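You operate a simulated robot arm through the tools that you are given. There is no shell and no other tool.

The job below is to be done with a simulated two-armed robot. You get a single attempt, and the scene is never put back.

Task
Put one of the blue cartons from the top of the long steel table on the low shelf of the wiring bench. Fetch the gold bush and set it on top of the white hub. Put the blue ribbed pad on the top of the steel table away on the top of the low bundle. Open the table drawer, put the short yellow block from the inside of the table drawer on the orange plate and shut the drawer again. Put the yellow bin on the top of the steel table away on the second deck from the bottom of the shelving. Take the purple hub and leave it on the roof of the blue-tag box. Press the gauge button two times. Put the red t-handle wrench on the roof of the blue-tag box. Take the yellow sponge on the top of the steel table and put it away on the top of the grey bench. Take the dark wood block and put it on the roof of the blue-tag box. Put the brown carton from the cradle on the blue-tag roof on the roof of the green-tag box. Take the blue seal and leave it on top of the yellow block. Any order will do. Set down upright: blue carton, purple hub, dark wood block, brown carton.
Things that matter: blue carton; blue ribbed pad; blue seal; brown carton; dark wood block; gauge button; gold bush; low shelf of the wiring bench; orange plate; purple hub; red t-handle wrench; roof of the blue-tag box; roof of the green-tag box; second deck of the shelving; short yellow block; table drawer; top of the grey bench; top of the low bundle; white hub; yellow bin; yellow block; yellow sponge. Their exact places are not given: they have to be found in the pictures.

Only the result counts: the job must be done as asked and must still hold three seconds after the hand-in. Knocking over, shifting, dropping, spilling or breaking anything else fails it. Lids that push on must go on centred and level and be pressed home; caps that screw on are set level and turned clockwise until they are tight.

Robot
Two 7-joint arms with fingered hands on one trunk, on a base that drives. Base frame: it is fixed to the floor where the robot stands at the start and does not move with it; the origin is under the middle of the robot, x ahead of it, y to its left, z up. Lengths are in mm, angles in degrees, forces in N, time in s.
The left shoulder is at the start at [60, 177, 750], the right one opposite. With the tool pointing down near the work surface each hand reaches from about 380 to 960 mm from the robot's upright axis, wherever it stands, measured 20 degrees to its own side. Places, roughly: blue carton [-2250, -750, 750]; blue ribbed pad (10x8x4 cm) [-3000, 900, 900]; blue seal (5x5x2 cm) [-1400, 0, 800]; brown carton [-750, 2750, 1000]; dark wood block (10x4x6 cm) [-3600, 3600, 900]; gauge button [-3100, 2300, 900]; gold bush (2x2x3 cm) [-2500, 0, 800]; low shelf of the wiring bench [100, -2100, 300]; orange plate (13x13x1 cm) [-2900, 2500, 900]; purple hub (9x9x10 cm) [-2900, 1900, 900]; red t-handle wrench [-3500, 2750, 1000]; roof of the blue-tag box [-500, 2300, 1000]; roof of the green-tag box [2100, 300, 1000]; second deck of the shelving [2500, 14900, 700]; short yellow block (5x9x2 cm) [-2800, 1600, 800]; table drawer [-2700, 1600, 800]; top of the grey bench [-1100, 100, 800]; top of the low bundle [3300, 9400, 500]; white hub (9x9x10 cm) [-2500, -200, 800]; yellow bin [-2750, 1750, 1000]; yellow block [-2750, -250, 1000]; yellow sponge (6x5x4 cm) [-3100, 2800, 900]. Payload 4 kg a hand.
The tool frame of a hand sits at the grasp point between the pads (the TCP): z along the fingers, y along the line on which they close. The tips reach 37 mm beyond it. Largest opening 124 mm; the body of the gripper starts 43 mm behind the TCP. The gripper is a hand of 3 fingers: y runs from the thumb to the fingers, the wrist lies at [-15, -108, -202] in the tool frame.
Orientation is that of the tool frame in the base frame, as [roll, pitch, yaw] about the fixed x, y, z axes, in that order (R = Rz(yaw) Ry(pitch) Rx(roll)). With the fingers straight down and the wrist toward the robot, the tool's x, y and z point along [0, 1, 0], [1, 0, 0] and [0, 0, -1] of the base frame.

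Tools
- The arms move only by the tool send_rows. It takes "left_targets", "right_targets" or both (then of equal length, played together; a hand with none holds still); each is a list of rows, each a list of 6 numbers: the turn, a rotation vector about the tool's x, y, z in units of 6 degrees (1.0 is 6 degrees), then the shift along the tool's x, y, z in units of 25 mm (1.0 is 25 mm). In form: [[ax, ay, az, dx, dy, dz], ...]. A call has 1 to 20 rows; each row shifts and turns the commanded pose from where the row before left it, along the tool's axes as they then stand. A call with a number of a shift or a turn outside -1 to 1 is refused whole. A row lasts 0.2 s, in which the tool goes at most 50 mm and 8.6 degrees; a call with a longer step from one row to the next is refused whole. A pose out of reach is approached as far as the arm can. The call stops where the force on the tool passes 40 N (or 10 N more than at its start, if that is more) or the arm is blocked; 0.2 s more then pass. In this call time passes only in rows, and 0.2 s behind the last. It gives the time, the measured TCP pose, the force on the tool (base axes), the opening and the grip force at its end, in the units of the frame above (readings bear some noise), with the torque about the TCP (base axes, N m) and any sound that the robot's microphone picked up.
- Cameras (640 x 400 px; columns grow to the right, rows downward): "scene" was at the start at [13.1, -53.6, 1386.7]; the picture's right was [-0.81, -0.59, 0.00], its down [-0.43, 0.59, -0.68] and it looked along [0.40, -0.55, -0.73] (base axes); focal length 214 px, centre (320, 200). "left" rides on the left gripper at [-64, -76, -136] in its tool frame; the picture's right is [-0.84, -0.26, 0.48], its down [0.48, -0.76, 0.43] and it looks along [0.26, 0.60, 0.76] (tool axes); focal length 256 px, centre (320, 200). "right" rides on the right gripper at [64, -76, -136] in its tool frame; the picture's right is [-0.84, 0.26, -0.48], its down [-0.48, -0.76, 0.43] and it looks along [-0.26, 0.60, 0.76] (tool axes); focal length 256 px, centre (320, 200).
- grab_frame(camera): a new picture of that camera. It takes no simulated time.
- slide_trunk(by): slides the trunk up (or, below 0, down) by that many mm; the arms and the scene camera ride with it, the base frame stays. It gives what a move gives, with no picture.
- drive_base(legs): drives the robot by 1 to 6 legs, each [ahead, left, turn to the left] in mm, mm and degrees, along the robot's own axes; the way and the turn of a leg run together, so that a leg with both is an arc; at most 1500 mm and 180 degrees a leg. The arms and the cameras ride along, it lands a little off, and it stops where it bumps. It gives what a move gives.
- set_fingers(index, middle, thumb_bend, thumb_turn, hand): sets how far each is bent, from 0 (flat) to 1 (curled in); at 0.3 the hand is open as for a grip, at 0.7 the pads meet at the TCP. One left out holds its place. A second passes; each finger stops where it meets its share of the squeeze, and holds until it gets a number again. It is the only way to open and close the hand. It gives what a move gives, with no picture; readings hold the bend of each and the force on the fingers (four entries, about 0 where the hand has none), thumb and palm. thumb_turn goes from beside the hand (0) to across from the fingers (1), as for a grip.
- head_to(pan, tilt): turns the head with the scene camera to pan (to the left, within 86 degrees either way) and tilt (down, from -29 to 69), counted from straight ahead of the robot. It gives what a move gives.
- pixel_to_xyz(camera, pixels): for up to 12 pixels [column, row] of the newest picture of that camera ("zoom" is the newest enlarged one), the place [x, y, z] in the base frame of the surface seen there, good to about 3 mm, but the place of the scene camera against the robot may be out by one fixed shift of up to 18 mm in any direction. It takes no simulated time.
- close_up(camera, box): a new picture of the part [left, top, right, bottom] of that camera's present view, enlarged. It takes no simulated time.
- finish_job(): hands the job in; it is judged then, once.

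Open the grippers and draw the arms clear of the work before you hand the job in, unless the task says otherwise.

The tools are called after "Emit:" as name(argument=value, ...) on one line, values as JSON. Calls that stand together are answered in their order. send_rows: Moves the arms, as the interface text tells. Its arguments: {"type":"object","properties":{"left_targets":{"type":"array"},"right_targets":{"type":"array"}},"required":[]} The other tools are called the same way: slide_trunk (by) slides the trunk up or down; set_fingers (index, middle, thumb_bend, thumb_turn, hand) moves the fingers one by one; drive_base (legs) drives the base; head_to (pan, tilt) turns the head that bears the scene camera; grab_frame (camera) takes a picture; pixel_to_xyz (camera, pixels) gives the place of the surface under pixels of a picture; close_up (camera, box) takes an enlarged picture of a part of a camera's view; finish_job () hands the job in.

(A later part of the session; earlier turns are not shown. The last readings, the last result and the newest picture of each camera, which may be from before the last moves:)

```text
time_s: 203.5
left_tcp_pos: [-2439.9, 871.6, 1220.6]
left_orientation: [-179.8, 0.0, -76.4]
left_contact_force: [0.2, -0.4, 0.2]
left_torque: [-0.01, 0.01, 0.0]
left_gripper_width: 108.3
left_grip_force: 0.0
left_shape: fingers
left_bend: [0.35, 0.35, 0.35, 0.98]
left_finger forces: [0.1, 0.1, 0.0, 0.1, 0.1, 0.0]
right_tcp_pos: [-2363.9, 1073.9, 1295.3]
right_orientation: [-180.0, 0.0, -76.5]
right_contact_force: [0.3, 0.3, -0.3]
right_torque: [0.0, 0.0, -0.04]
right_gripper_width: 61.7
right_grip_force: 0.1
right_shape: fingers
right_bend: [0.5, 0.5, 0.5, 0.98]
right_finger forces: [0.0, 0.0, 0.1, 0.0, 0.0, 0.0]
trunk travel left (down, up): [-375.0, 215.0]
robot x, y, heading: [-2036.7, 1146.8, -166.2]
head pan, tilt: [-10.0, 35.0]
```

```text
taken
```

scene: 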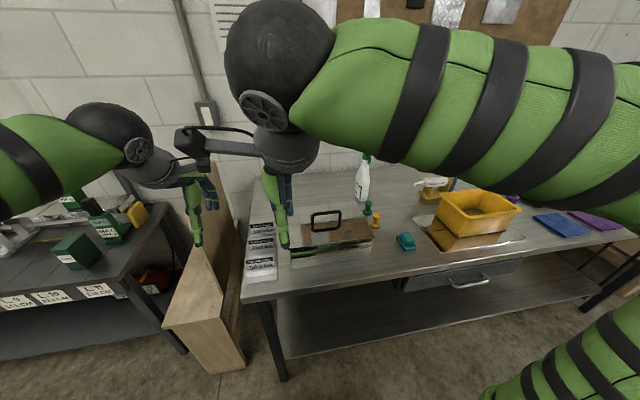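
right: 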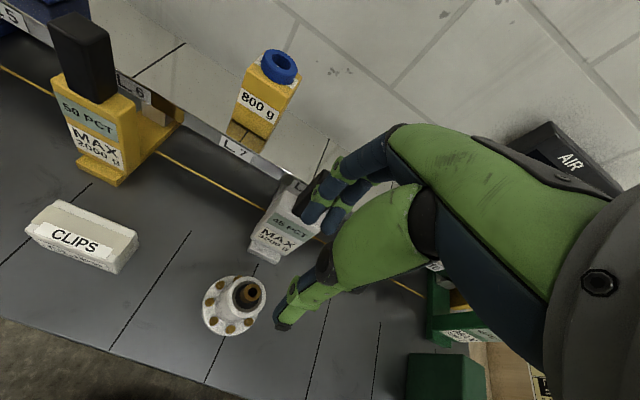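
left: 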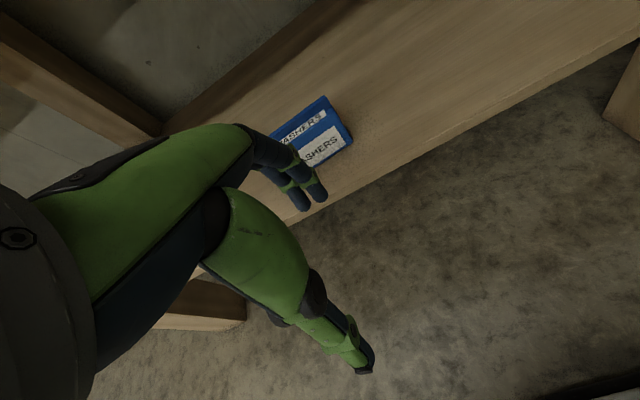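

I see the table's left part: yellow bin at (478,215), drawer handle at (465,283). I move right to the table's middle and survey it.

Emit:
drive_base(legs=[[0, -650, 0]])

Emit:
head_to(pan=30, tilt=35)

Emit:
grab_frame(camera="scene")

Emit:
head_to(pan=-35, tilt=32)

Emit:
grab_frame(camera="scene")

```text
time_s: 207.1
left_tcp_pos: [-2594.9, 1502.3, 1222.2]
left_orientation: [-179.8, -0.1, -76.7]
left_contact_force: [0.3, 0.0, 0.3]
left_torque: [-0.02, -0.01, 0.02]
left_gripper_width: 108.3
left_grip_force: 0.0
left_shape: fingers
left_bend: [0.35, 0.35, 0.35, 0.98]
left_finger forces: [0.0, 0.0, 0.0, 0.0, 0.1, 0.0]
right_tcp_pos: [-2516.1, 1703.9, 1295.1]
right_orientation: [180.0, 0.0, -76.5]
right_contact_force: [0.5, 0.1, -0.3]
right_torque: [0.0, 0.0, -0.01]
right_gripper_width: 61.6
right_grip_force: 0.0
right_shape: fingers
right_bend: [0.5, 0.5, 0.5, 0.98]
right_finger forces: [0.0, 0.1, 0.0, 0.0, 0.1, 0.0]
trunk travel left (down, up): [-375.0, 215.0]
robot x, y, heading: [-2182.5, 1776.8, -166.5]
head pan, tilt: [-10.0, 35.0]
```

```text
time_s: 208.2
left_tcp_pos: [-2593.6, 1502.3, 1221.7]
left_orientation: [-179.7, 0.0, -76.7]
left_contact_force: [0.3, 0.8, 0.2]
left_torque: [-0.02, -0.01, 0.01]
left_gripper_width: 108.3
left_grip_force: 0.0
left_shape: fingers
left_bend: [0.35, 0.35, 0.35, 0.98]
left_finger forces: [0.0, 0.0, 0.0, 0.0, 0.0, 0.1]
right_tcp_pos: [-2516.3, 1703.7, 1295.9]
right_orientation: [-179.9, 0.0, -76.6]
right_contact_force: [-0.5, -0.2, 0.2]
right_torque: [0.0, -0.05, -0.02]
right_gripper_width: 62.0
right_grip_force: 0.1
right_shape: fingers
right_bend: [0.5, 0.5, 0.5, 0.98]
right_finger forces: [0.0, 0.1, 0.0, 0.1, 0.0, 0.1]
trunk travel left (down, up): [-375.0, 215.0]
robot x, y, heading: [-2185.0, 1772.6, -166.4]
head pan, tilt: [30.0, 35.0]
```

```text
taken
```

scene: 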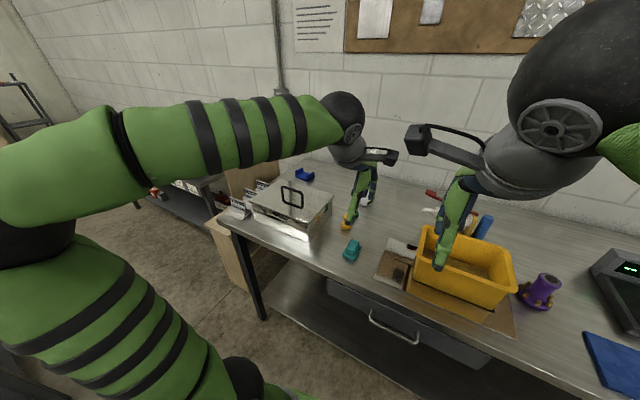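

```text
time_s: 209.5
left_tcp_pos: [-2593.2, 1501.8, 1222.2]
left_orientation: [-179.9, 0.0, -76.7]
left_contact_force: [-0.3, 0.1, 0.2]
left_torque: [-0.01, -0.01, 0.01]
left_gripper_width: 108.4
left_grip_force: 0.0
left_shape: fingers
left_bend: [0.35, 0.35, 0.35, 0.98]
left_finger forces: [0.1, 0.1, 0.0, 0.0, 0.0, 0.1]
right_tcp_pos: [-2516.1, 1704.2, 1295.5]
right_orientation: [-180.0, 0.1, -76.6]
right_contact_force: [-0.4, -0.6, -0.2]
right_torque: [0.05, -0.01, 0.04]
right_gripper_width: 61.9
right_grip_force: 0.0
right_shape: fingers
right_bend: [0.5, 0.5, 0.5, 0.98]
right_finger forces: [0.0, 0.0, 0.0, 0.1, 0.0, 0.0]
trunk travel left (down, up): [-375.0, 215.0]
robot x, y, heading: [-2188.6, 1775.3, -166.7]
head pan, tilt: [-35.0, 32.0]
```

```text
taken
```

scene: 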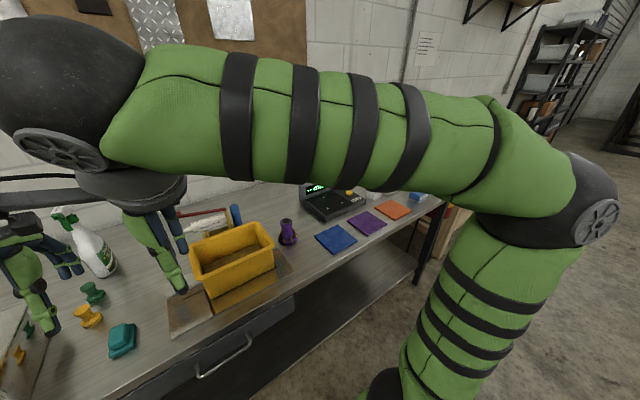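

I see the bin, purple hub (287,232), coloured plates (blue, purple, orange at (393,210)) and the gauge at (335,200). I drive further right to inspect that part and the far bench.

Emit:
drive_base(legs=[[0, -700, 0]])

Emit:
head_to(pan=15, tilt=35)

Emit:
grab_frame(camera="scene")

Emit:
head_to(pan=-40, tilt=32)

Emit:
grab_frame(camera="scene")

```text
time_s: 213.4
left_tcp_pos: [-2756.5, 2177.4, 1222.2]
left_orientation: [-179.9, 0.0, -75.9]
left_contact_force: [0.5, 0.4, -0.3]
left_torque: [-0.04, 0.01, 0.0]
left_gripper_width: 108.1
left_grip_force: 0.1
left_shape: fingers
left_bend: [0.35, 0.35, 0.35, 0.98]
left_finger forces: [0.0, 0.0, 0.0, 0.0, 0.0, 0.1]
right_tcp_pos: [-2682.7, 2381.2, 1296.8]
right_orientation: [-179.9, 0.0, -75.9]
right_contact_force: [-0.2, -0.2, -0.4]
right_torque: [0.02, 0.02, 0.0]
right_gripper_width: 61.6
right_grip_force: 0.2
right_shape: fingers
right_bend: [0.5, 0.5, 0.5, 0.98]
right_finger forces: [0.1, 0.0, 0.0, 0.0, 0.0, 0.1]
trunk travel left (down, up): [-375.0, 215.0]
robot x, y, heading: [-2354.5, 2458.5, -165.7]
head pan, tilt: [-35.0, 32.0]
```

```text
time_s: 214.5
left_tcp_pos: [-2757.6, 2177.2, 1222.4]
left_orientation: [-179.8, 0.0, -75.8]
left_contact_force: [1.5, 0.3, 0.4]
left_torque: [-0.02, 0.01, 0.0]
left_gripper_width: 108.2
left_grip_force: 0.0
left_shape: fingers
left_bend: [0.35, 0.35, 0.35, 0.98]
left_finger forces: [0.1, 0.0, 0.0, 0.1, 0.0, 0.0]
right_tcp_pos: [-2681.8, 2380.4, 1296.9]
right_orientation: [180.0, 0.0, -75.7]
right_contact_force: [0.3, -0.4, 0.2]
right_torque: [0.01, -0.01, 0.02]
right_gripper_width: 61.7
right_grip_force: 0.0
right_shape: fingers
right_bend: [0.5, 0.5, 0.5, 0.98]
right_finger forces: [0.1, 0.1, 0.1, 0.0, 0.0, 0.0]
trunk travel left (down, up): [-375.0, 215.0]
robot x, y, heading: [-2350.8, 2457.0, -165.9]
head pan, tilt: [15.0, 35.0]
```

```text
taken
```

scene: 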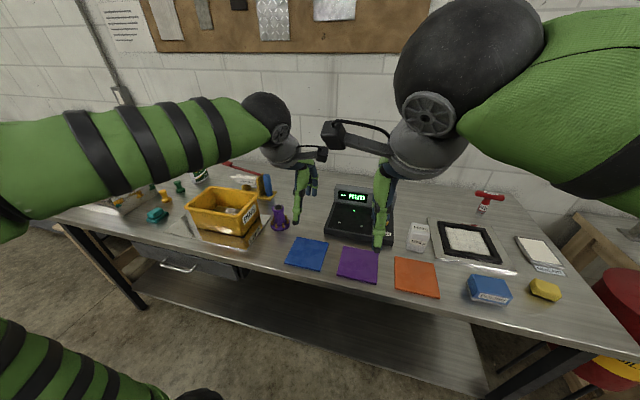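

```text
time_s: 215.8
left_tcp_pos: [-2756.3, 2177.4, 1222.4]
left_orientation: [-179.8, 0.0, -75.8]
left_contact_force: [-0.6, 0.3, 0.1]
left_torque: [0.0, 0.03, 0.04]
left_gripper_width: 108.2
left_grip_force: 0.1
left_shape: fingers
left_bend: [0.35, 0.35, 0.35, 0.98]
left_finger forces: [0.0, 0.0, 0.0, 0.0, 0.1, 0.1]
right_tcp_pos: [-2681.7, 2380.7, 1295.9]
right_orientation: [-179.9, 0.0, -75.8]
right_contact_force: [-0.1, -0.3, -0.6]
right_torque: [-0.01, 0.01, -0.02]
right_gripper_width: 61.6
right_grip_force: 0.0
right_shape: fingers
right_bend: [0.5, 0.5, 0.5, 0.98]
right_finger forces: [0.0, 0.0, 0.0, 0.0, 0.0, 0.0]
trunk travel left (down, up): [-375.0, 215.0]
robot x, y, heading: [-2347.8, 2456.6, -165.6]
head pan, tilt: [-40.0, 32.0]
```

```text
taken
```

scene: 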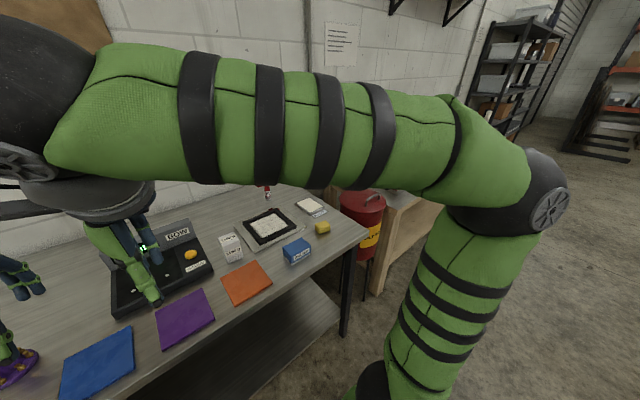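

From the first picture: gauge (357,215), orange plate (416,277), sponge (545,290), T-handle wrench (490,200). I zoom on the gauge to find its button.

Emit:
close_up(camera="scene", box=[90, 200, 350, 330])

Emit:
pixel_to_xyz(camera="scene", pixels=[[190, 254], [190, 250], [140, 285], [246, 283], [246, 270], [322, 228], [268, 195], [270, 225], [185, 318], [232, 248], [296, 250], [345, 240]])

Emit:
grab_frame(camera="right")

```text
2.46 times, centred on (220, 265) of scene
```

zoom: 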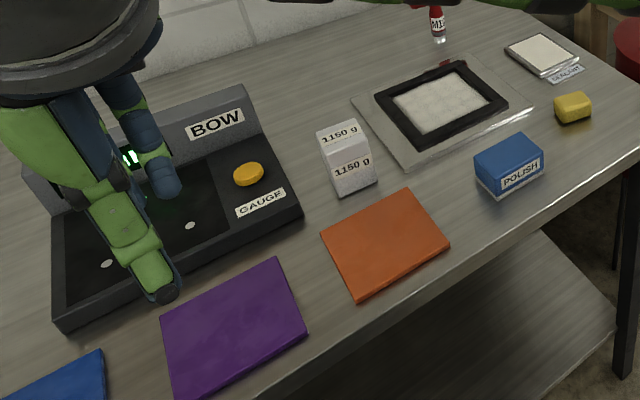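

```text
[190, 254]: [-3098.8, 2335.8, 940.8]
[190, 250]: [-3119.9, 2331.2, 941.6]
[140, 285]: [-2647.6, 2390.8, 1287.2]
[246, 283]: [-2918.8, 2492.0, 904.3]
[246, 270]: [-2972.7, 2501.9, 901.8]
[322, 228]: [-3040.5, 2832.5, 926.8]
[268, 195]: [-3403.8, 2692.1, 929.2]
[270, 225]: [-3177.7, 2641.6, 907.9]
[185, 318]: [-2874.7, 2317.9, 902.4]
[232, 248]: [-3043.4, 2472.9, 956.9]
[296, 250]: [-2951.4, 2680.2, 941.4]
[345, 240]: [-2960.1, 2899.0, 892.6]
```

```text
taken
```

right: 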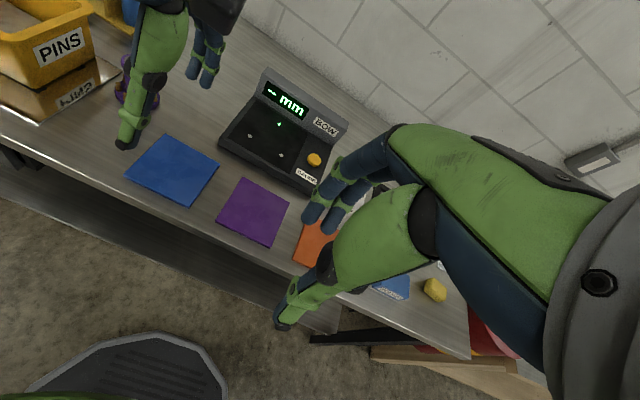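

The gauge button is the yellow disc at (315,160) of the right camera. I measure it there.

Emit:
close_up(camera="right", box=[260, 110, 380, 210])

Emit:
pixel_to_xyz(camera="right", pixels=[[314, 160], [309, 157], [319, 163], [314, 156], [314, 165], [300, 150], [305, 177], [325, 150]])

```text
4.00 times, centred on (320, 160) of right
```

zoom: 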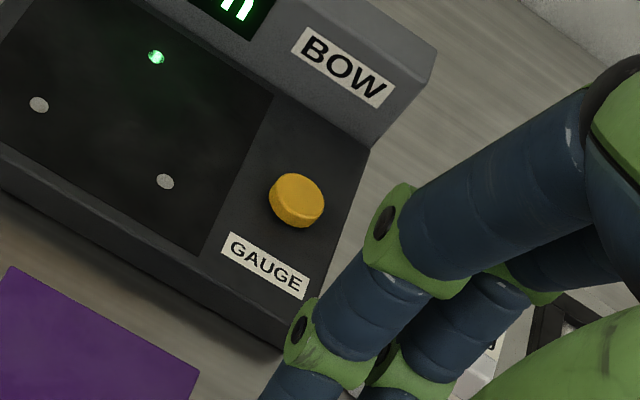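

```text
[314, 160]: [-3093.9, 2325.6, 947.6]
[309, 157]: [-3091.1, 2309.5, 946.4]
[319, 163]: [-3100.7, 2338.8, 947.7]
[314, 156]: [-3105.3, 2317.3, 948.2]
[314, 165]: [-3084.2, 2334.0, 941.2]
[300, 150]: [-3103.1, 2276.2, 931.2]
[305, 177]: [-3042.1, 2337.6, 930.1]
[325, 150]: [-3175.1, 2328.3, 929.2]
```

I check the display block's height behind the button.

Emit:
pixel_to_xyz(camera="zoom", pixels=[[420, 60], [370, 115], [370, 140], [300, 60], [298, 200], [330, 190], [345, 180]])

```text
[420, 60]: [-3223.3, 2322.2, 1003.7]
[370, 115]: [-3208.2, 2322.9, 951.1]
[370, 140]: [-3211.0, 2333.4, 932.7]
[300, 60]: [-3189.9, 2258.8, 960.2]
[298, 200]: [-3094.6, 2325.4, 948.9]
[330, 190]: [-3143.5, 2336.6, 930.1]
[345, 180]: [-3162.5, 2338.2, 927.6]
```

BOW block is ~100 mm behind the button, top z 1004 — clear. I pinch the right fingers, move over the button and lower the trunk.

Emit:
set_fingers(hand="right", index=0.7, middle=0.7, thumb_bend=0.7)

Emit:
send_rows(right_targets=[[0, 0, 0, -0.12, 1, 0], [0, 0, 0, -0.12, 1, 0], [0, 0, 0, -0.12, 1, 0], [0, 0, 0, -0.12, 1, 0], [0, 0, 0, -0.12, 1, 0], [0, 0, 0, -0.12, 1, 0], [0, 0, 0, -0.12, 1, 0], [0, 0, 0, -0.12, 1, 0], [0, 0, 0, -0.12, 1, 0], [0, 0, 0, -0.12, 1, 0], [0, 0, 0, -0.12, 1, 0], [0, 0, 0, -0.12, 1, 0], [0, 0, 0, -0.12, 1, 0], [0, 0, 0, -0.12, 1, 0], [0, 0, 0, -0.12, 1, 0], [0, 0, 0, -0.12, 1, 0], [0, 0, 0, 0, 0.56, 0]])

Emit:
slide_trunk(by=-100)

Emit:
send_rows(right_targets=[[0, 0, 0, 0, 0, 1], [0, 0, 0, 0, 0, 1], [0, 0, 0, 0, 0, 1], [0, 0, 0, 0, 0, 1], [0, 0, 0, 0, 0, 1], [0, 0, 0, 0, 0, 1], [0, 0, 0, 0, 0, 1]])

Emit:
grab_frame(camera="right")

```text
time_s: 216.8
left_tcp_pos: [-2757.4, 2177.5, 1221.9]
left_orientation: [-179.8, 0.0, -75.8]
left_contact_force: [-0.2, 0.4, 0.6]
left_torque: [0.0, -0.01, 0.0]
left_gripper_width: 108.1
left_grip_force: 0.0
left_shape: fingers
left_bend: [0.35, 0.35, 0.35, 0.98]
left_finger forces: [0.0, 0.1, 0.0, 0.0, 0.2, 0.1]
right_tcp_pos: [-2682.3, 2379.8, 1295.9]
right_orientation: [-180.0, 0.0, -75.8]
right_contact_force: [-0.3, -0.4, -0.1]
right_torque: [0.01, 0.03, 0.0]
right_gripper_width: 1.4
right_grip_force: 0.1
right_shape: fingers
right_bend: [0.7, 0.7, 0.7, 0.98]
right_finger forces: [0.0, 0.0, 0.0, 0.0, 0.0, 0.0]
trunk travel left (down, up): [-375.0, 215.0]
robot x, y, heading: [-2350.6, 2457.4, -165.7]
head pan, tilt: [-40.0, 32.0]
```

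```text
time_s: 220.4
left_tcp_pos: [-2756.6, 2177.8, 1223.3]
left_orientation: [-179.8, -0.1, -75.8]
left_contact_force: [0.0, -0.7, 0.4]
left_torque: [-0.01, 0.01, 0.0]
left_gripper_width: 108.3
left_grip_force: 0.0
left_shape: fingers
left_bend: [0.35, 0.35, 0.35, 0.98]
left_finger forces: [0.1, 0.0, 0.2, 0.1, 0.0, 0.0]
right_tcp_pos: [-3090.6, 2329.6, 1292.5]
right_orientation: [-180.0, -0.1, -75.7]
right_contact_force: [0.2, 0.3, -0.2]
right_torque: [0.0, 0.04, -0.03]
right_gripper_width: 1.0
right_grip_force: 0.0
right_shape: fingers
right_bend: [0.7, 0.7, 0.7, 0.98]
right_finger forces: [0.1, 0.0, 0.0, 0.0, 0.0, 0.0]
right hand out of reach, approached as far as the arm can: row 17
trunk travel left (down, up): [-375.0, 215.0]
robot x, y, heading: [-2350.7, 2459.3, -165.9]
head pan, tilt: [-40.0, 32.0]
```

```text
time_s: 221.7
left_tcp_pos: [-2756.1, 2178.7, 1122.1]
left_orientation: [-179.8, 0.0, -75.7]
left_contact_force: [0.2, 0.1, 0.1]
left_torque: [0.01, 0.02, -0.01]
left_gripper_width: 108.5
left_grip_force: 0.0
left_shape: fingers
left_bend: [0.35, 0.35, 0.35, 0.98]
left_finger forces: [0.1, 0.0, 0.0, 0.0, 0.0, 0.1]
right_tcp_pos: [-3091.2, 2328.8, 1190.8]
right_orientation: [180.0, 0.0, -75.8]
right_contact_force: [0.0, -0.3, -0.3]
right_torque: [0.0, 0.0, -0.04]
right_gripper_width: 1.3
right_grip_force: 0.1
right_shape: fingers
right_bend: [0.7, 0.7, 0.7, 0.98]
right_finger forces: [0.1, 0.0, 0.0, 0.1, 0.0, 0.0]
trunk travel left (down, up): [-275.0, 315.0]
robot x, y, heading: [-2353.9, 2458.3, -165.9]
head pan, tilt: [-40.0, 32.0]
```

```text
time_s: 223.3
left_tcp_pos: [-2757.0, 2178.1, 1122.5]
left_orientation: [-179.8, -0.1, -75.8]
left_contact_force: [-1.1, -0.5, -0.6]
left_torque: [0.0, -0.01, -0.02]
left_gripper_width: 108.7
left_grip_force: 0.0
left_shape: fingers
left_bend: [0.35, 0.35, 0.35, 0.98]
left_finger forces: [0.1, 0.0, 0.0, 0.0, 0.0, 0.1]
right_tcp_pos: [-3093.1, 2326.1, 1015.4]
right_orientation: [179.9, 0.1, -75.8]
right_contact_force: [0.7, 0.8, -0.4]
right_torque: [0.03, -0.06, 0.0]
right_gripper_width: 1.3
right_grip_force: 0.1
right_shape: fingers
right_bend: [0.7, 0.7, 0.7, 0.98]
right_finger forces: [0.0, 0.0, 0.0, 0.0, 0.1, 0.0]
trunk travel left (down, up): [-275.0, 315.0]
robot x, y, heading: [-2350.4, 2459.4, -165.6]
head pan, tilt: [-40.0, 32.0]
```

```text
taken
```

right: 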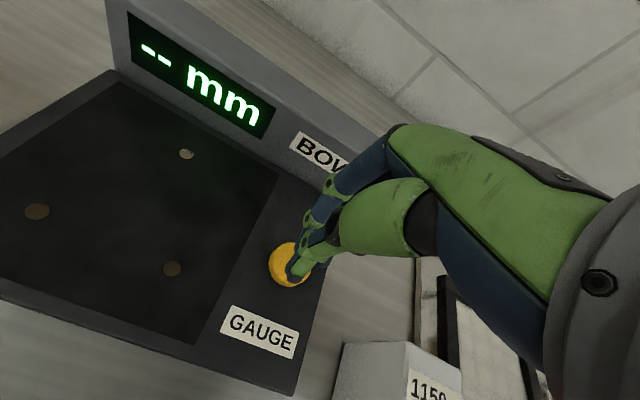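

The tips are over the button. I lower gradually and watch force/sound.

Emit:
send_rows(right_targets=[[0, 0, 0, 0, 0, 0.6], [0, 0, 0, 0, 0, 0.3], [0, 0, 0, 0, 0, 0.2]])

```text
time_s: 224.1
left_tcp_pos: [-2756.3, 2177.0, 1122.1]
left_orientation: [-179.8, 0.0, -75.8]
left_contact_force: [-0.2, 0.4, -0.3]
left_torque: [0.02, -0.02, -0.02]
left_gripper_width: 108.5
left_grip_force: 0.1
left_shape: fingers
left_bend: [0.35, 0.35, 0.35, 0.98]
left_finger forces: [0.1, 0.0, 0.0, 0.0, 0.1, 0.0]
right_tcp_pos: [-3091.9, 2327.2, 988.5]
right_orientation: [179.9, 0.0, -75.7]
right_contact_force: [0.5, -0.1, -0.4]
right_torque: [0.01, 0.03, 0.0]
right_gripper_width: 1.2
right_grip_force: 0.1
right_shape: fingers
right_bend: [0.7, 0.7, 0.7, 0.98]
right_finger forces: [0.0, 0.0, 0.0, 0.0, 0.0, 0.0]
trunk travel left (down, up): [-275.0, 315.0]
robot x, y, heading: [-2349.3, 2458.0, -165.8]
head pan, tilt: [-40.0, 32.0]
```

Emit:
send_rows(right_targets=[[0, 0, 0, 0, 0, 0.12], [0, 0, 0, 0, 0, 0.12]])

Emit:
grab_frame(camera="right")

```text
time_s: 224.7
left_tcp_pos: [-2755.1, 2175.9, 1121.3]
left_orientation: [-179.9, 0.1, -75.6]
left_contact_force: [0.3, -0.2, 1.0]
left_torque: [0.0, 0.02, -0.01]
left_gripper_width: 108.1
left_grip_force: 0.1
left_shape: fingers
left_bend: [0.35, 0.35, 0.35, 0.98]
left_finger forces: [0.0, 0.1, 0.0, 0.1, 0.1, 0.0]
right_tcp_pos: [-3091.5, 2328.0, 983.9]
right_orientation: [-179.9, 0.0, -75.8]
right_contact_force: [0.1, -0.8, 1.4]
right_torque: [-0.05, -0.02, 0.0]
right_gripper_width: 1.3
right_grip_force: 0.8
right_shape: fingers
right_bend: [0.7, 0.7, 0.7, 0.97]
right_finger forces: [0.0, 0.0, 0.0, 0.0, 1.4, 0.1]
trunk travel left (down, up): [-275.0, 315.0]
robot x, y, heading: [-2349.9, 2454.8, -166.0]
head pan, tilt: [-40.0, 32.0]
```

```text
taken
```

right: 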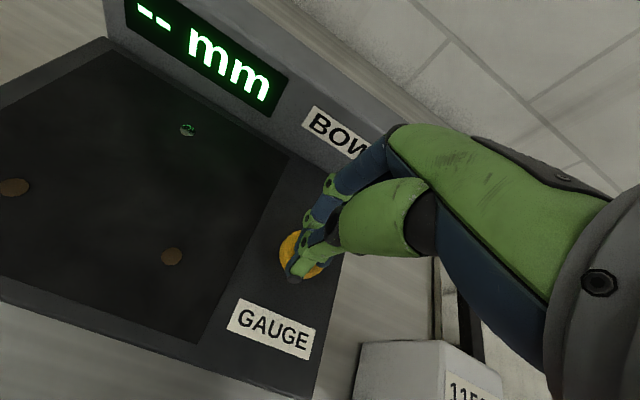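

First touch at 1.4 N. I press 5 mm further.

Emit:
send_rows(right_targets=[[0, 0, 0, 0, 0, 0.1], [0, 0, 0, 0, 0, 0.1]])

Emit:
grab_frame(camera="right")

```text
time_s: 225.3
left_tcp_pos: [-2755.9, 2176.5, 1121.5]
left_orientation: [-179.8, 0.0, -75.8]
left_contact_force: [-0.4, -0.1, -0.1]
left_torque: [0.0, 0.0, -0.03]
left_gripper_width: 108.3
left_grip_force: 0.1
left_shape: fingers
left_bend: [0.35, 0.35, 0.35, 0.98]
left_finger forces: [0.0, 0.0, 0.0, 0.0, 0.0, 0.0]
right_tcp_pos: [-3092.4, 2328.2, 979.3]
right_orientation: [179.8, -0.2, -75.7]
right_contact_force: [-1.4, -0.1, 7.2]
right_torque: [-0.03, 0.02, 0.0]
right_gripper_width: 0.5
right_grip_force: 3.5
right_shape: fingers
right_bend: [0.7, 0.7, 0.7, 0.97]
right_finger forces: [4.8, 0.1, 0.0, 0.0, 3.5, 0.0]
trunk travel left (down, up): [-275.0, 315.0]
robot x, y, heading: [-2351.9, 2459.6, -165.7]
head pan, tilt: [-40.0, 32.0]
heard: click
```

```text
taken
```

right: 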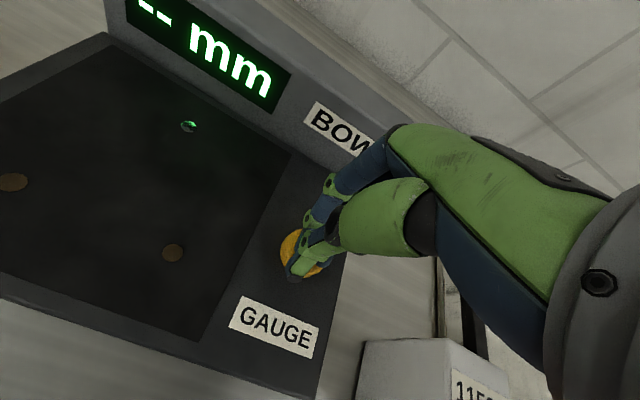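

One click heard. I release by rising 25 mm, wait, and press again by the same path.

Emit:
send_rows(right_targets=[[0, 0, 0, 0, 0, -0.5], [0, 0, 0, 0, 0, -0.5], [0, 0, 0, 0, 0, 0], [0, 0, 0, 0, 0, 0], [0, 0, 0, 0, 0, 0]])

Emit:
send_rows(right_targets=[[0, 0, 0, 0, 0, 0.4], [0, 0, 0, 0, 0, 0.3], [0, 0, 0, 0, 0, 0.15], [0, 0, 0, 0, 0, 0.15]])

```text
time_s: 226.5
left_tcp_pos: [-2755.9, 2177.1, 1121.3]
left_orientation: [-179.8, -0.1, -75.8]
left_contact_force: [-0.9, -0.8, -0.4]
left_torque: [0.0, 0.05, 0.02]
left_gripper_width: 108.4
left_grip_force: 0.0
left_shape: fingers
left_bend: [0.35, 0.35, 0.35, 0.98]
left_finger forces: [0.0, 0.1, 0.0, 0.0, 0.0, 0.0]
right_tcp_pos: [-3091.5, 2330.3, 1002.6]
right_orientation: [180.0, 0.0, -75.8]
right_contact_force: [-0.7, -0.1, 0.5]
right_torque: [-0.02, -0.01, -0.02]
right_gripper_width: 1.5
right_grip_force: 0.1
right_shape: fingers
right_bend: [0.7, 0.7, 0.7, 0.97]
right_finger forces: [0.1, 0.1, 0.0, 0.0, 0.1, 0.1]
trunk travel left (down, up): [-275.0, 315.0]
robot x, y, heading: [-2354.4, 2462.0, -166.1]
head pan, tilt: [-40.0, 32.0]
```

```text
time_s: 227.5
left_tcp_pos: [-2755.8, 2177.3, 1122.1]
left_orientation: [-179.8, 0.0, -75.8]
left_contact_force: [-0.6, -0.6, -0.5]
left_torque: [0.02, -0.03, 0.02]
left_gripper_width: 108.2
left_grip_force: 0.0
left_shape: fingers
left_bend: [0.35, 0.35, 0.35, 0.98]
left_finger forces: [0.0, 0.1, 0.1, 0.1, 0.0, 0.0]
right_tcp_pos: [-3090.9, 2327.6, 979.7]
right_orientation: [179.9, 0.1, -75.8]
right_contact_force: [-1.7, 0.8, 6.4]
right_torque: [-0.07, 0.01, -0.01]
right_gripper_width: 1.2
right_grip_force: 2.2
right_shape: fingers
right_bend: [0.7, 0.7, 0.7, 0.98]
right_finger forces: [4.1, 0.0, 0.0, 0.0, 2.6, 0.0]
trunk travel left (down, up): [-275.0, 315.0]
robot x, y, heading: [-2352.1, 2454.0, -165.8]
head pan, tilt: [-40.0, 32.0]
heard: click
```

Second click heard: the button is done. I raise and retract the right hand, then drive left to the drawer.

Emit:
send_rows(right_targets=[[0, 0, 0, 0, 0, -1], [0, 0, 0, 0, 0, -1], [0, 0, 0, 0, 0, -1], [0, 0, 0, 0, 0, -1], [0, 0, 0, 0, 0, -1], [0, 0, 0, 0, 0, -1], [0, 0, 0, 0, -1, -1], [0, 0, 0, 0, -1, 0], [0, 0, 0, 0, -1, 0], [0, 0, 0, 0, -1, 0], [0, 0, 0, 0, -1, 0], [0, 0, 0, 0, -1, 0], [0, 0, 0, 0, -1, 0], [0, 0, 0, 0, -1, 0], [0, 0, 0, 0, -1, 0], [0, 0, 0, 0, -1, 0], [0, 0, 0, 0, -1, 0]])

Emit:
drive_base(legs=[[0, 650, 0]])

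Emit:
head_to(pan=0, tilt=50)

Emit:
grab_frame(camera="scene")

```text
time_s: 231.1
left_tcp_pos: [-2756.1, 2177.8, 1122.5]
left_orientation: [-179.7, 0.0, -75.8]
left_contact_force: [0.5, 0.3, -0.2]
left_torque: [0.03, 0.0, -0.06]
left_gripper_width: 108.2
left_grip_force: 0.0
left_shape: fingers
left_bend: [0.35, 0.35, 0.35, 0.98]
left_finger forces: [0.0, 0.0, 0.1, 0.1, 0.1, 0.0]
right_tcp_pos: [-2825.4, 2396.2, 1151.5]
right_orientation: [-179.9, 0.0, -75.8]
right_contact_force: [-1.1, 0.5, 0.7]
right_torque: [0.01, -0.03, 0.0]
right_gripper_width: 1.4
right_grip_force: 0.1
right_shape: fingers
right_bend: [0.7, 0.7, 0.7, 0.98]
right_finger forces: [0.1, 0.0, 0.0, 0.1, 0.2, 0.1]
trunk travel left (down, up): [-275.0, 315.0]
robot x, y, heading: [-2351.4, 2458.6, -165.8]
head pan, tilt: [-40.0, 32.0]
```

```text
time_s: 234.7
left_tcp_pos: [-2591.5, 1552.3, 1121.9]
left_orientation: [-179.8, -0.1, -75.2]
left_contact_force: [0.2, -0.6, -0.9]
left_torque: [-0.01, 0.02, 0.0]
left_gripper_width: 108.4
left_grip_force: 0.0
left_shape: fingers
left_bend: [0.35, 0.35, 0.35, 0.98]
left_finger forces: [0.0, 0.0, 0.0, 0.1, 0.0, 0.1]
right_tcp_pos: [-2664.6, 1768.8, 1152.5]
right_orientation: [-180.0, 0.1, -75.0]
right_contact_force: [0.7, 1.0, -0.2]
right_torque: [-0.02, 0.02, 0.0]
right_gripper_width: 1.4
right_grip_force: 0.1
right_shape: fingers
right_bend: [0.7, 0.7, 0.7, 0.98]
right_finger forces: [0.0, 0.0, 0.0, 0.0, 0.0, 0.0]
trunk travel left (down, up): [-275.0, 315.0]
robot x, y, heading: [-2190.7, 1835.1, -164.9]
head pan, tilt: [-40.0, 32.0]
```

```text
time_s: 235.8
left_tcp_pos: [-2591.2, 1553.5, 1121.8]
left_orientation: [-179.8, 0.1, -75.2]
left_contact_force: [-0.5, 0.2, -0.6]
left_torque: [0.03, -0.02, 0.0]
left_gripper_width: 108.0
left_grip_force: 0.0
left_shape: fingers
left_bend: [0.35, 0.35, 0.35, 0.98]
left_finger forces: [0.0, 0.0, 0.0, 0.0, 0.1, 0.0]
right_tcp_pos: [-2662.9, 1770.0, 1151.9]
right_orientation: [180.0, 0.1, -74.9]
right_contact_force: [-0.5, -0.2, 0.4]
right_torque: [0.0, -0.03, -0.03]
right_gripper_width: 0.9
right_grip_force: 0.1
right_shape: fingers
right_bend: [0.7, 0.7, 0.7, 0.98]
right_finger forces: [0.0, 0.0, 0.0, 0.0, 0.0, 0.0]
trunk travel left (down, up): [-275.0, 315.0]
robot x, y, heading: [-2191.9, 1837.9, -164.9]
head pan, tilt: [0.0, 50.0]
```

```text
taken
```

scene: 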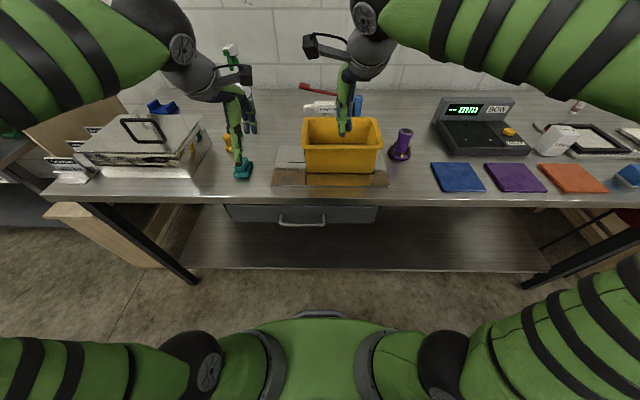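

The drawer front spans columns 225–378 with its handle at (302,222). I zoom and measure.

Emit:
close_up(camera="scene", box=[210, 170, 400, 250])

Emit:
pixel_to_xyz(camera="zoom", pixels=[[235, 180], [310, 185], [255, 165], [340, 165], [305, 165], [300, 135], [300, 100], [60, 160], [560, 165], [275, 150], [480, 70], [290, 186]])

```text
3.37 times, centred on (305, 210) of scene
```

zoom: 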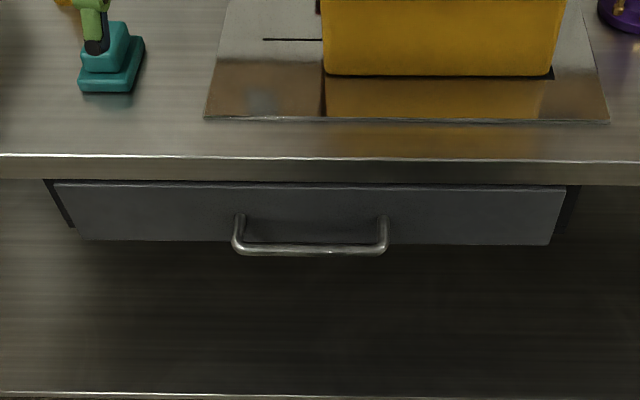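

```text
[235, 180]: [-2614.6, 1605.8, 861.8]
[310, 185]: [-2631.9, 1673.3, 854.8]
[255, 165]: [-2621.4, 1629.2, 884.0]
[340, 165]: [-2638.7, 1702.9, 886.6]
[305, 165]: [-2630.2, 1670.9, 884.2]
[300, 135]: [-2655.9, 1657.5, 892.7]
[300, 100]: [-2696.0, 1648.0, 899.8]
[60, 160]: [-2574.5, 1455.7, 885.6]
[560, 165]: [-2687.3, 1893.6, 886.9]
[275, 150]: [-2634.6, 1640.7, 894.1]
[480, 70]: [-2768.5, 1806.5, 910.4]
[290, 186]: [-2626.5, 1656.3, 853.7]
```

Emit:
pixel_to_xyz(camera="zoom", pixels=[[310, 250], [260, 250], [360, 250], [239, 225], [383, 225], [310, 215], [310, 235], [100, 210], [520, 210], [310, 195], [310, 268], [300, 246]])

```text
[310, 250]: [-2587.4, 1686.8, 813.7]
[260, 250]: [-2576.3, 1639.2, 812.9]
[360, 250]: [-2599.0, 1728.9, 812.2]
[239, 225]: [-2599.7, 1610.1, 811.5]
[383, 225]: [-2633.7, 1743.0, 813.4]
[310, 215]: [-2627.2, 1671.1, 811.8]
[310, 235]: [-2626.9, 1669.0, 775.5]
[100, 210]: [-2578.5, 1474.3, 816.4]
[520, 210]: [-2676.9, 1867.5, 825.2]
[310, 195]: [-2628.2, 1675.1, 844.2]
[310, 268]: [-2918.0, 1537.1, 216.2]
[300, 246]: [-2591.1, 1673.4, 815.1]
```

The handle bar is at true ≈(-2583,1674,822), ~45 mm in front of the table edge. I back up 200 mm, set the left hand to finger-forward (turn −90° about tool x) with a narrower opening.

Emit:
drive_base(legs=[[-220, 0, -0.7]])

Emit:
set_fingers(hand="left", index=0.5, middle=0.5, thumb_bend=0.5)

Emit:
send_rows(left_targets=[[-1, 0, 0, 0, 0, 0], [-1, 0, 0, 0, 0, 0], [-1, 0, 0, 0, 0, 0], [-1, 0, 0, 0, 0, 0], [-1, 0, 0, 0, 0, 0], [-1, 0, 0, 0, 0, 0], [-1, 0, 0, 0, 0, 0], [-1, 0, 0, 0, 0, 0], [-1, 0, 0, 0, 0, 0], [-1, 0, 0, 0, 0, 0], [-1, 0, 0, 0, 0, 0], [-1, 0, 0, 0, 0, 0], [-1, 0, 0, 0, 0, 0], [-1, 0, 0, 0, 0, 0], [-1, 0, 0, 0, 0, 0]])

Emit:
grab_frame(camera="left")

Emit:
grab_frame(camera="scene")

```text
time_s: 237.4
left_tcp_pos: [-2381.1, 1612.1, 1122.0]
left_orientation: [-179.8, 0.1, -75.7]
left_contact_force: [-0.4, 0.0, 0.0]
left_torque: [0.01, -0.01, 0.02]
left_gripper_width: 108.5
left_grip_force: 0.1
left_shape: fingers
left_bend: [0.35, 0.35, 0.35, 0.98]
left_finger forces: [0.0, 0.0, 0.0, 0.1, 0.0, 0.0]
right_tcp_pos: [-2452.3, 1829.9, 1152.0]
right_orientation: [-180.0, -0.1, -75.6]
right_contact_force: [-0.2, -0.2, 0.4]
right_torque: [-0.01, 0.04, -0.03]
right_gripper_width: 1.3
right_grip_force: 0.1
right_shape: fingers
right_bend: [0.7, 0.7, 0.7, 0.98]
right_finger forces: [0.0, 0.0, 0.0, 0.0, 0.0, 0.0]
trunk travel left (down, up): [-275.0, 315.0]
robot x, y, heading: [-1979.9, 1891.5, -165.4]
head pan, tilt: [0.0, 50.0]
```

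```text
time_s: 238.4
left_tcp_pos: [-2382.5, 1611.2, 1121.4]
left_orientation: [-179.8, 0.1, -75.6]
left_contact_force: [0.0, -1.0, -0.4]
left_torque: [0.01, 0.04, 0.01]
left_gripper_width: 62.4
left_grip_force: 0.2
left_shape: fingers
left_bend: [0.5, 0.5, 0.5, 0.98]
left_finger forces: [0.0, 0.0, 0.0, 0.1, 0.0, 0.0]
right_tcp_pos: [-2453.2, 1829.2, 1152.9]
right_orientation: [-180.0, -0.1, -75.6]
right_contact_force: [0.6, -0.5, 0.5]
right_torque: [0.0, 0.0, 0.01]
right_gripper_width: 1.0
right_grip_force: 0.0
right_shape: fingers
right_bend: [0.7, 0.7, 0.7, 0.98]
right_finger forces: [0.1, 0.0, 0.1, 0.0, 0.0, 0.0]
trunk travel left (down, up): [-275.0, 315.0]
robot x, y, heading: [-1976.6, 1888.9, -165.7]
head pan, tilt: [0.0, 50.0]
```

```text
time_s: 240.3
left_tcp_pos: [-2386.6, 1683.1, 1121.9]
left_orientation: [132.4, 6.9, -89.1]
left_contact_force: [1.0, 0.5, -0.3]
left_torque: [0.01, -0.05, -0.01]
left_gripper_width: 62.2
left_grip_force: 0.1
left_shape: fingers
left_bend: [0.5, 0.5, 0.5, 0.98]
left_finger forces: [0.1, 0.0, 0.0, 0.1, 0.0, 0.1]
right_tcp_pos: [-2452.9, 1829.9, 1153.5]
right_orientation: [180.0, -0.1, -75.6]
right_contact_force: [-0.3, 0.0, -0.3]
right_torque: [-0.01, -0.02, 0.03]
right_gripper_width: 1.1
right_grip_force: 0.1
right_shape: fingers
right_bend: [0.7, 0.7, 0.7, 0.98]
right_finger forces: [0.1, 0.0, 0.0, 0.0, 0.0, 0.0]
trunk travel left (down, up): [-275.0, 315.0]
robot x, y, heading: [-1977.3, 1891.9, -165.4]
head pan, tilt: [0.0, 50.0]
stopped in row 9 (left hand): the arm was blocked; the commanded pose is now the measured one
```

```text
taken
```

left: 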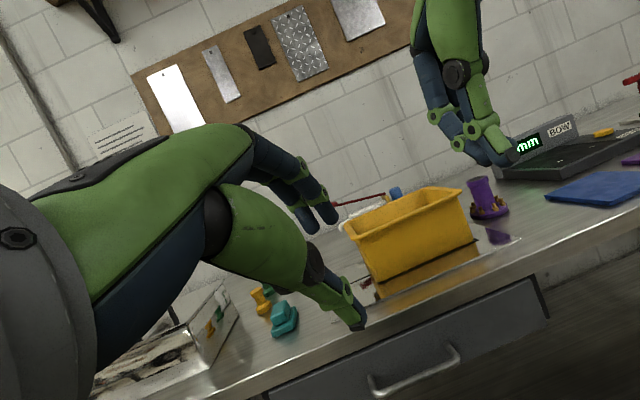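

```text
taken
```

scene: 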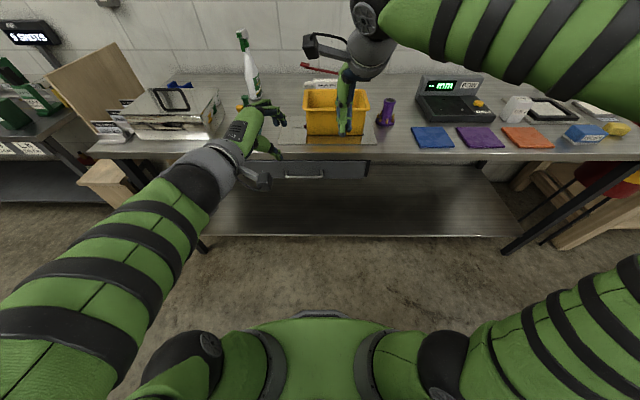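

The arm hit a joint limit at about 48° tilt with some yaw twist; a 45° tilt suffices to hook the bar. I move the hand forward-down to a pre-grasp point and correct the orientation there.

Emit:
send_rows(left_targets=[[0, 0, 0, 0.068, -0.33, 0.94], [0, 0, 0, 0.068, -0.33, 0.94], [0, 0, 0, 0.068, -0.33, 0.94], [0, 0, 0, 0.068, -0.33, 0.94], [0, 0, 0, 0.068, -0.33, 0.94], [0, 0, 0, 0.068, -0.33, 0.94], [0, 0, 0, 0.068, -0.33, 0.94], [0, 0, 0, 0.068, -0.33, 0.94]])

Emit:
send_rows(left_targets=[[0.1, 0.8, -0.24, 0, 0, 0], [0.1, 0.8, -0.24, 0, 0, 0], [0.1, 0.8, -0.24, 0, 0, 0]])

Emit:
set_fingers(hand="left", index=0.57, middle=0.57, thumb_bend=0.57)

Emit:
grab_frame(camera="left")

```text
time_s: 242.1
left_tcp_pos: [-2488.2, 1685.8, 947.8]
left_orientation: [132.5, 6.9, -89.0]
left_contact_force: [-0.4, 0.3, 0.0]
left_torque: [0.01, -0.02, 0.01]
left_gripper_width: 62.5
left_grip_force: 0.1
left_shape: fingers
left_bend: [0.5, 0.5, 0.5, 0.98]
left_finger forces: [0.0, 0.0, 0.0, 0.0, 0.0, 0.0]
left hand out of reach, approached as far as the arm can: row 4, 6
right_tcp_pos: [-2451.9, 1828.4, 1152.4]
right_orientation: [180.0, 0.0, -75.6]
right_contact_force: [0.2, 0.8, -0.7]
right_torque: [0.0, 0.0, 0.0]
right_gripper_width: 1.2
right_grip_force: 0.1
right_shape: fingers
right_bend: [0.7, 0.7, 0.7, 0.98]
right_finger forces: [0.0, 0.0, 0.1, 0.1, 0.0, 0.0]
trunk travel left (down, up): [-275.0, 315.0]
robot x, y, heading: [-1980.5, 1890.0, -165.6]
head pan, tilt: [0.0, 50.0]
```

```text
time_s: 242.9
left_tcp_pos: [-2489.3, 1676.8, 950.2]
left_orientation: [135.7, 1.8, -74.5]
left_contact_force: [0.3, -0.8, -0.1]
left_torque: [0.01, -0.03, -0.02]
left_gripper_width: 62.1
left_grip_force: 0.0
left_shape: fingers
left_bend: [0.5, 0.5, 0.5, 0.98]
left_finger forces: [0.1, 0.0, 0.0, 0.0, 0.0, 0.0]
right_tcp_pos: [-2453.0, 1827.3, 1152.2]
right_orientation: [-179.9, 0.1, -75.5]
right_contact_force: [0.4, 0.5, 0.1]
right_torque: [-0.01, -0.02, -0.04]
right_gripper_width: 1.2
right_grip_force: 0.1
right_shape: fingers
right_bend: [0.7, 0.7, 0.7, 0.98]
right_finger forces: [0.1, 0.0, 0.1, 0.0, 0.1, 0.1]
trunk travel left (down, up): [-275.0, 315.0]
robot x, y, heading: [-1981.3, 1894.8, -165.8]
head pan, tilt: [0.0, 50.0]
```

```text
time_s: 243.9
left_tcp_pos: [-2488.3, 1677.2, 948.8]
left_orientation: [135.9, 1.7, -74.7]
left_contact_force: [-0.5, 0.4, 0.0]
left_torque: [0.0, 0.01, 0.03]
left_gripper_width: 43.8
left_grip_force: 0.1
left_shape: fingers
left_bend: [0.56, 0.56, 0.56, 0.98]
left_finger forces: [0.0, 0.1, 0.0, 0.1, 0.0, 0.0]
right_tcp_pos: [-2452.0, 1829.2, 1153.0]
right_orientation: [-180.0, 0.0, -75.7]
right_contact_force: [-0.2, 0.1, 0.0]
right_torque: [0.02, 0.05, 0.0]
right_gripper_width: 1.4
right_grip_force: 0.1
right_shape: fingers
right_bend: [0.7, 0.7, 0.7, 0.98]
right_finger forces: [0.1, 0.0, 0.0, 0.0, 0.0, 0.1]
trunk travel left (down, up): [-275.0, 315.0]
robot x, y, heading: [-1981.1, 1888.9, -165.5]
head pan, tilt: [0.0, 50.0]
```

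```text
taken
```

left: 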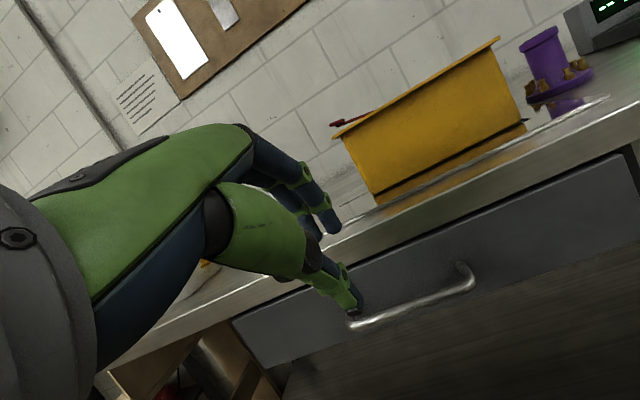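

Orientation is now about 45° finger-forward. I measure the handle bar with the left camera.

Emit:
pixel_to_xyz(camera="left", pixels=[[420, 305], [400, 312], [440, 298], [380, 318], [462, 268], [420, 280], [420, 262], [420, 240], [420, 228], [460, 290]])

Emit:
close_up(camera="left", box=[320, 230, 500, 350])

```text
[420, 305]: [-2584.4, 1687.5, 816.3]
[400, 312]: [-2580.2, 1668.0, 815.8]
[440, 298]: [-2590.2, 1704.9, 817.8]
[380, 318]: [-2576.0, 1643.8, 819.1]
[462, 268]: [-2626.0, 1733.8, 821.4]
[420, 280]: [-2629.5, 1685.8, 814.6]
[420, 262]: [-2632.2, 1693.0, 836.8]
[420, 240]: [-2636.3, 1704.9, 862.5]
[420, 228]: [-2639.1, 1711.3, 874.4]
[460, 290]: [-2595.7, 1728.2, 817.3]
```

```text
3.33 times, centred on (410, 290) of left
```

zoom: 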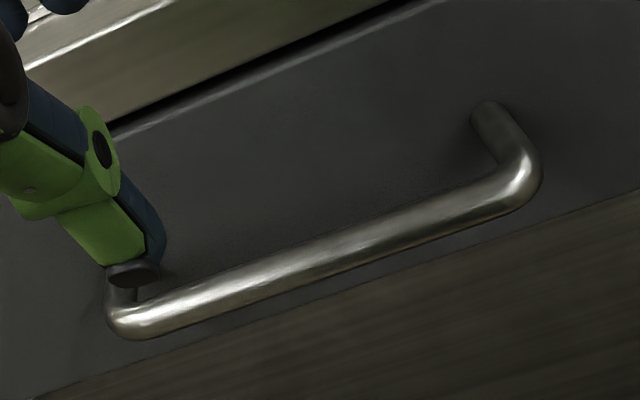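

Bar centre ≈(-2586,1676,815). I advance along the tool axis to just before the bar and check.

Emit:
send_rows(left_targets=[[0, 0, 0, -0.42, -0.53, 0.5], [0, 0, 0, -0.41, -0.53, 0.5], [0, 0, 0, 0, 0, 1], [0, 0, 0, 0, 0, 1], [0, 0, 0, 0, 0, 1]])

Emit:
grab_frame(camera="left")

Emit:
close_up(camera="scene", box=[200, 100, 400, 240])

```text
time_s: 245.1
left_tcp_pos: [-2540.9, 1696.4, 861.8]
left_orientation: [135.1, -0.1, -75.5]
left_contact_force: [-0.5, 0.5, -0.1]
left_torque: [-0.04, 0.0, 0.02]
left_gripper_width: 44.0
left_grip_force: 0.0
left_shape: fingers
left_bend: [0.56, 0.56, 0.56, 0.98]
left_finger forces: [0.1, 0.0, 0.0, 0.1, 0.0, 0.0]
right_tcp_pos: [-2452.4, 1828.5, 1152.8]
right_orientation: [-180.0, 0.0, -75.6]
right_contact_force: [0.3, 0.4, 0.2]
right_torque: [0.02, 0.03, -0.01]
right_gripper_width: 1.0
right_grip_force: 0.1
right_shape: fingers
right_bend: [0.7, 0.7, 0.7, 0.98]
right_finger forces: [0.1, 0.0, 0.0, 0.1, 0.2, 0.0]
trunk travel left (down, up): [-275.0, 315.0]
robot x, y, heading: [-1981.6, 1889.4, -165.6]
head pan, tilt: [0.0, 50.0]
```

```text
taken
```

left: 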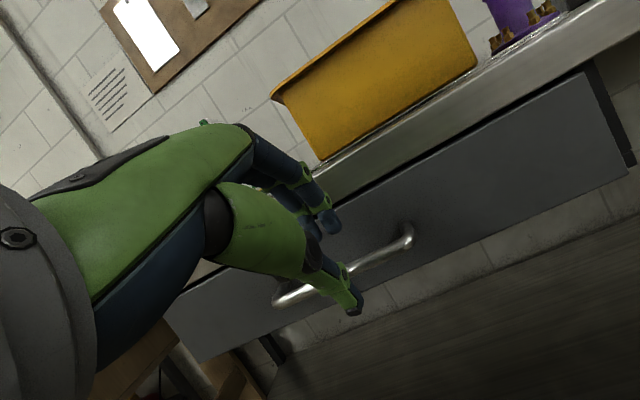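

```text
2.86 times, centred on (300, 170) of scene
```

zoom: 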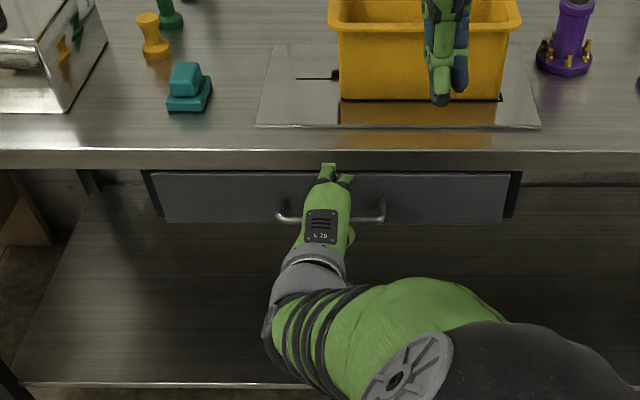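

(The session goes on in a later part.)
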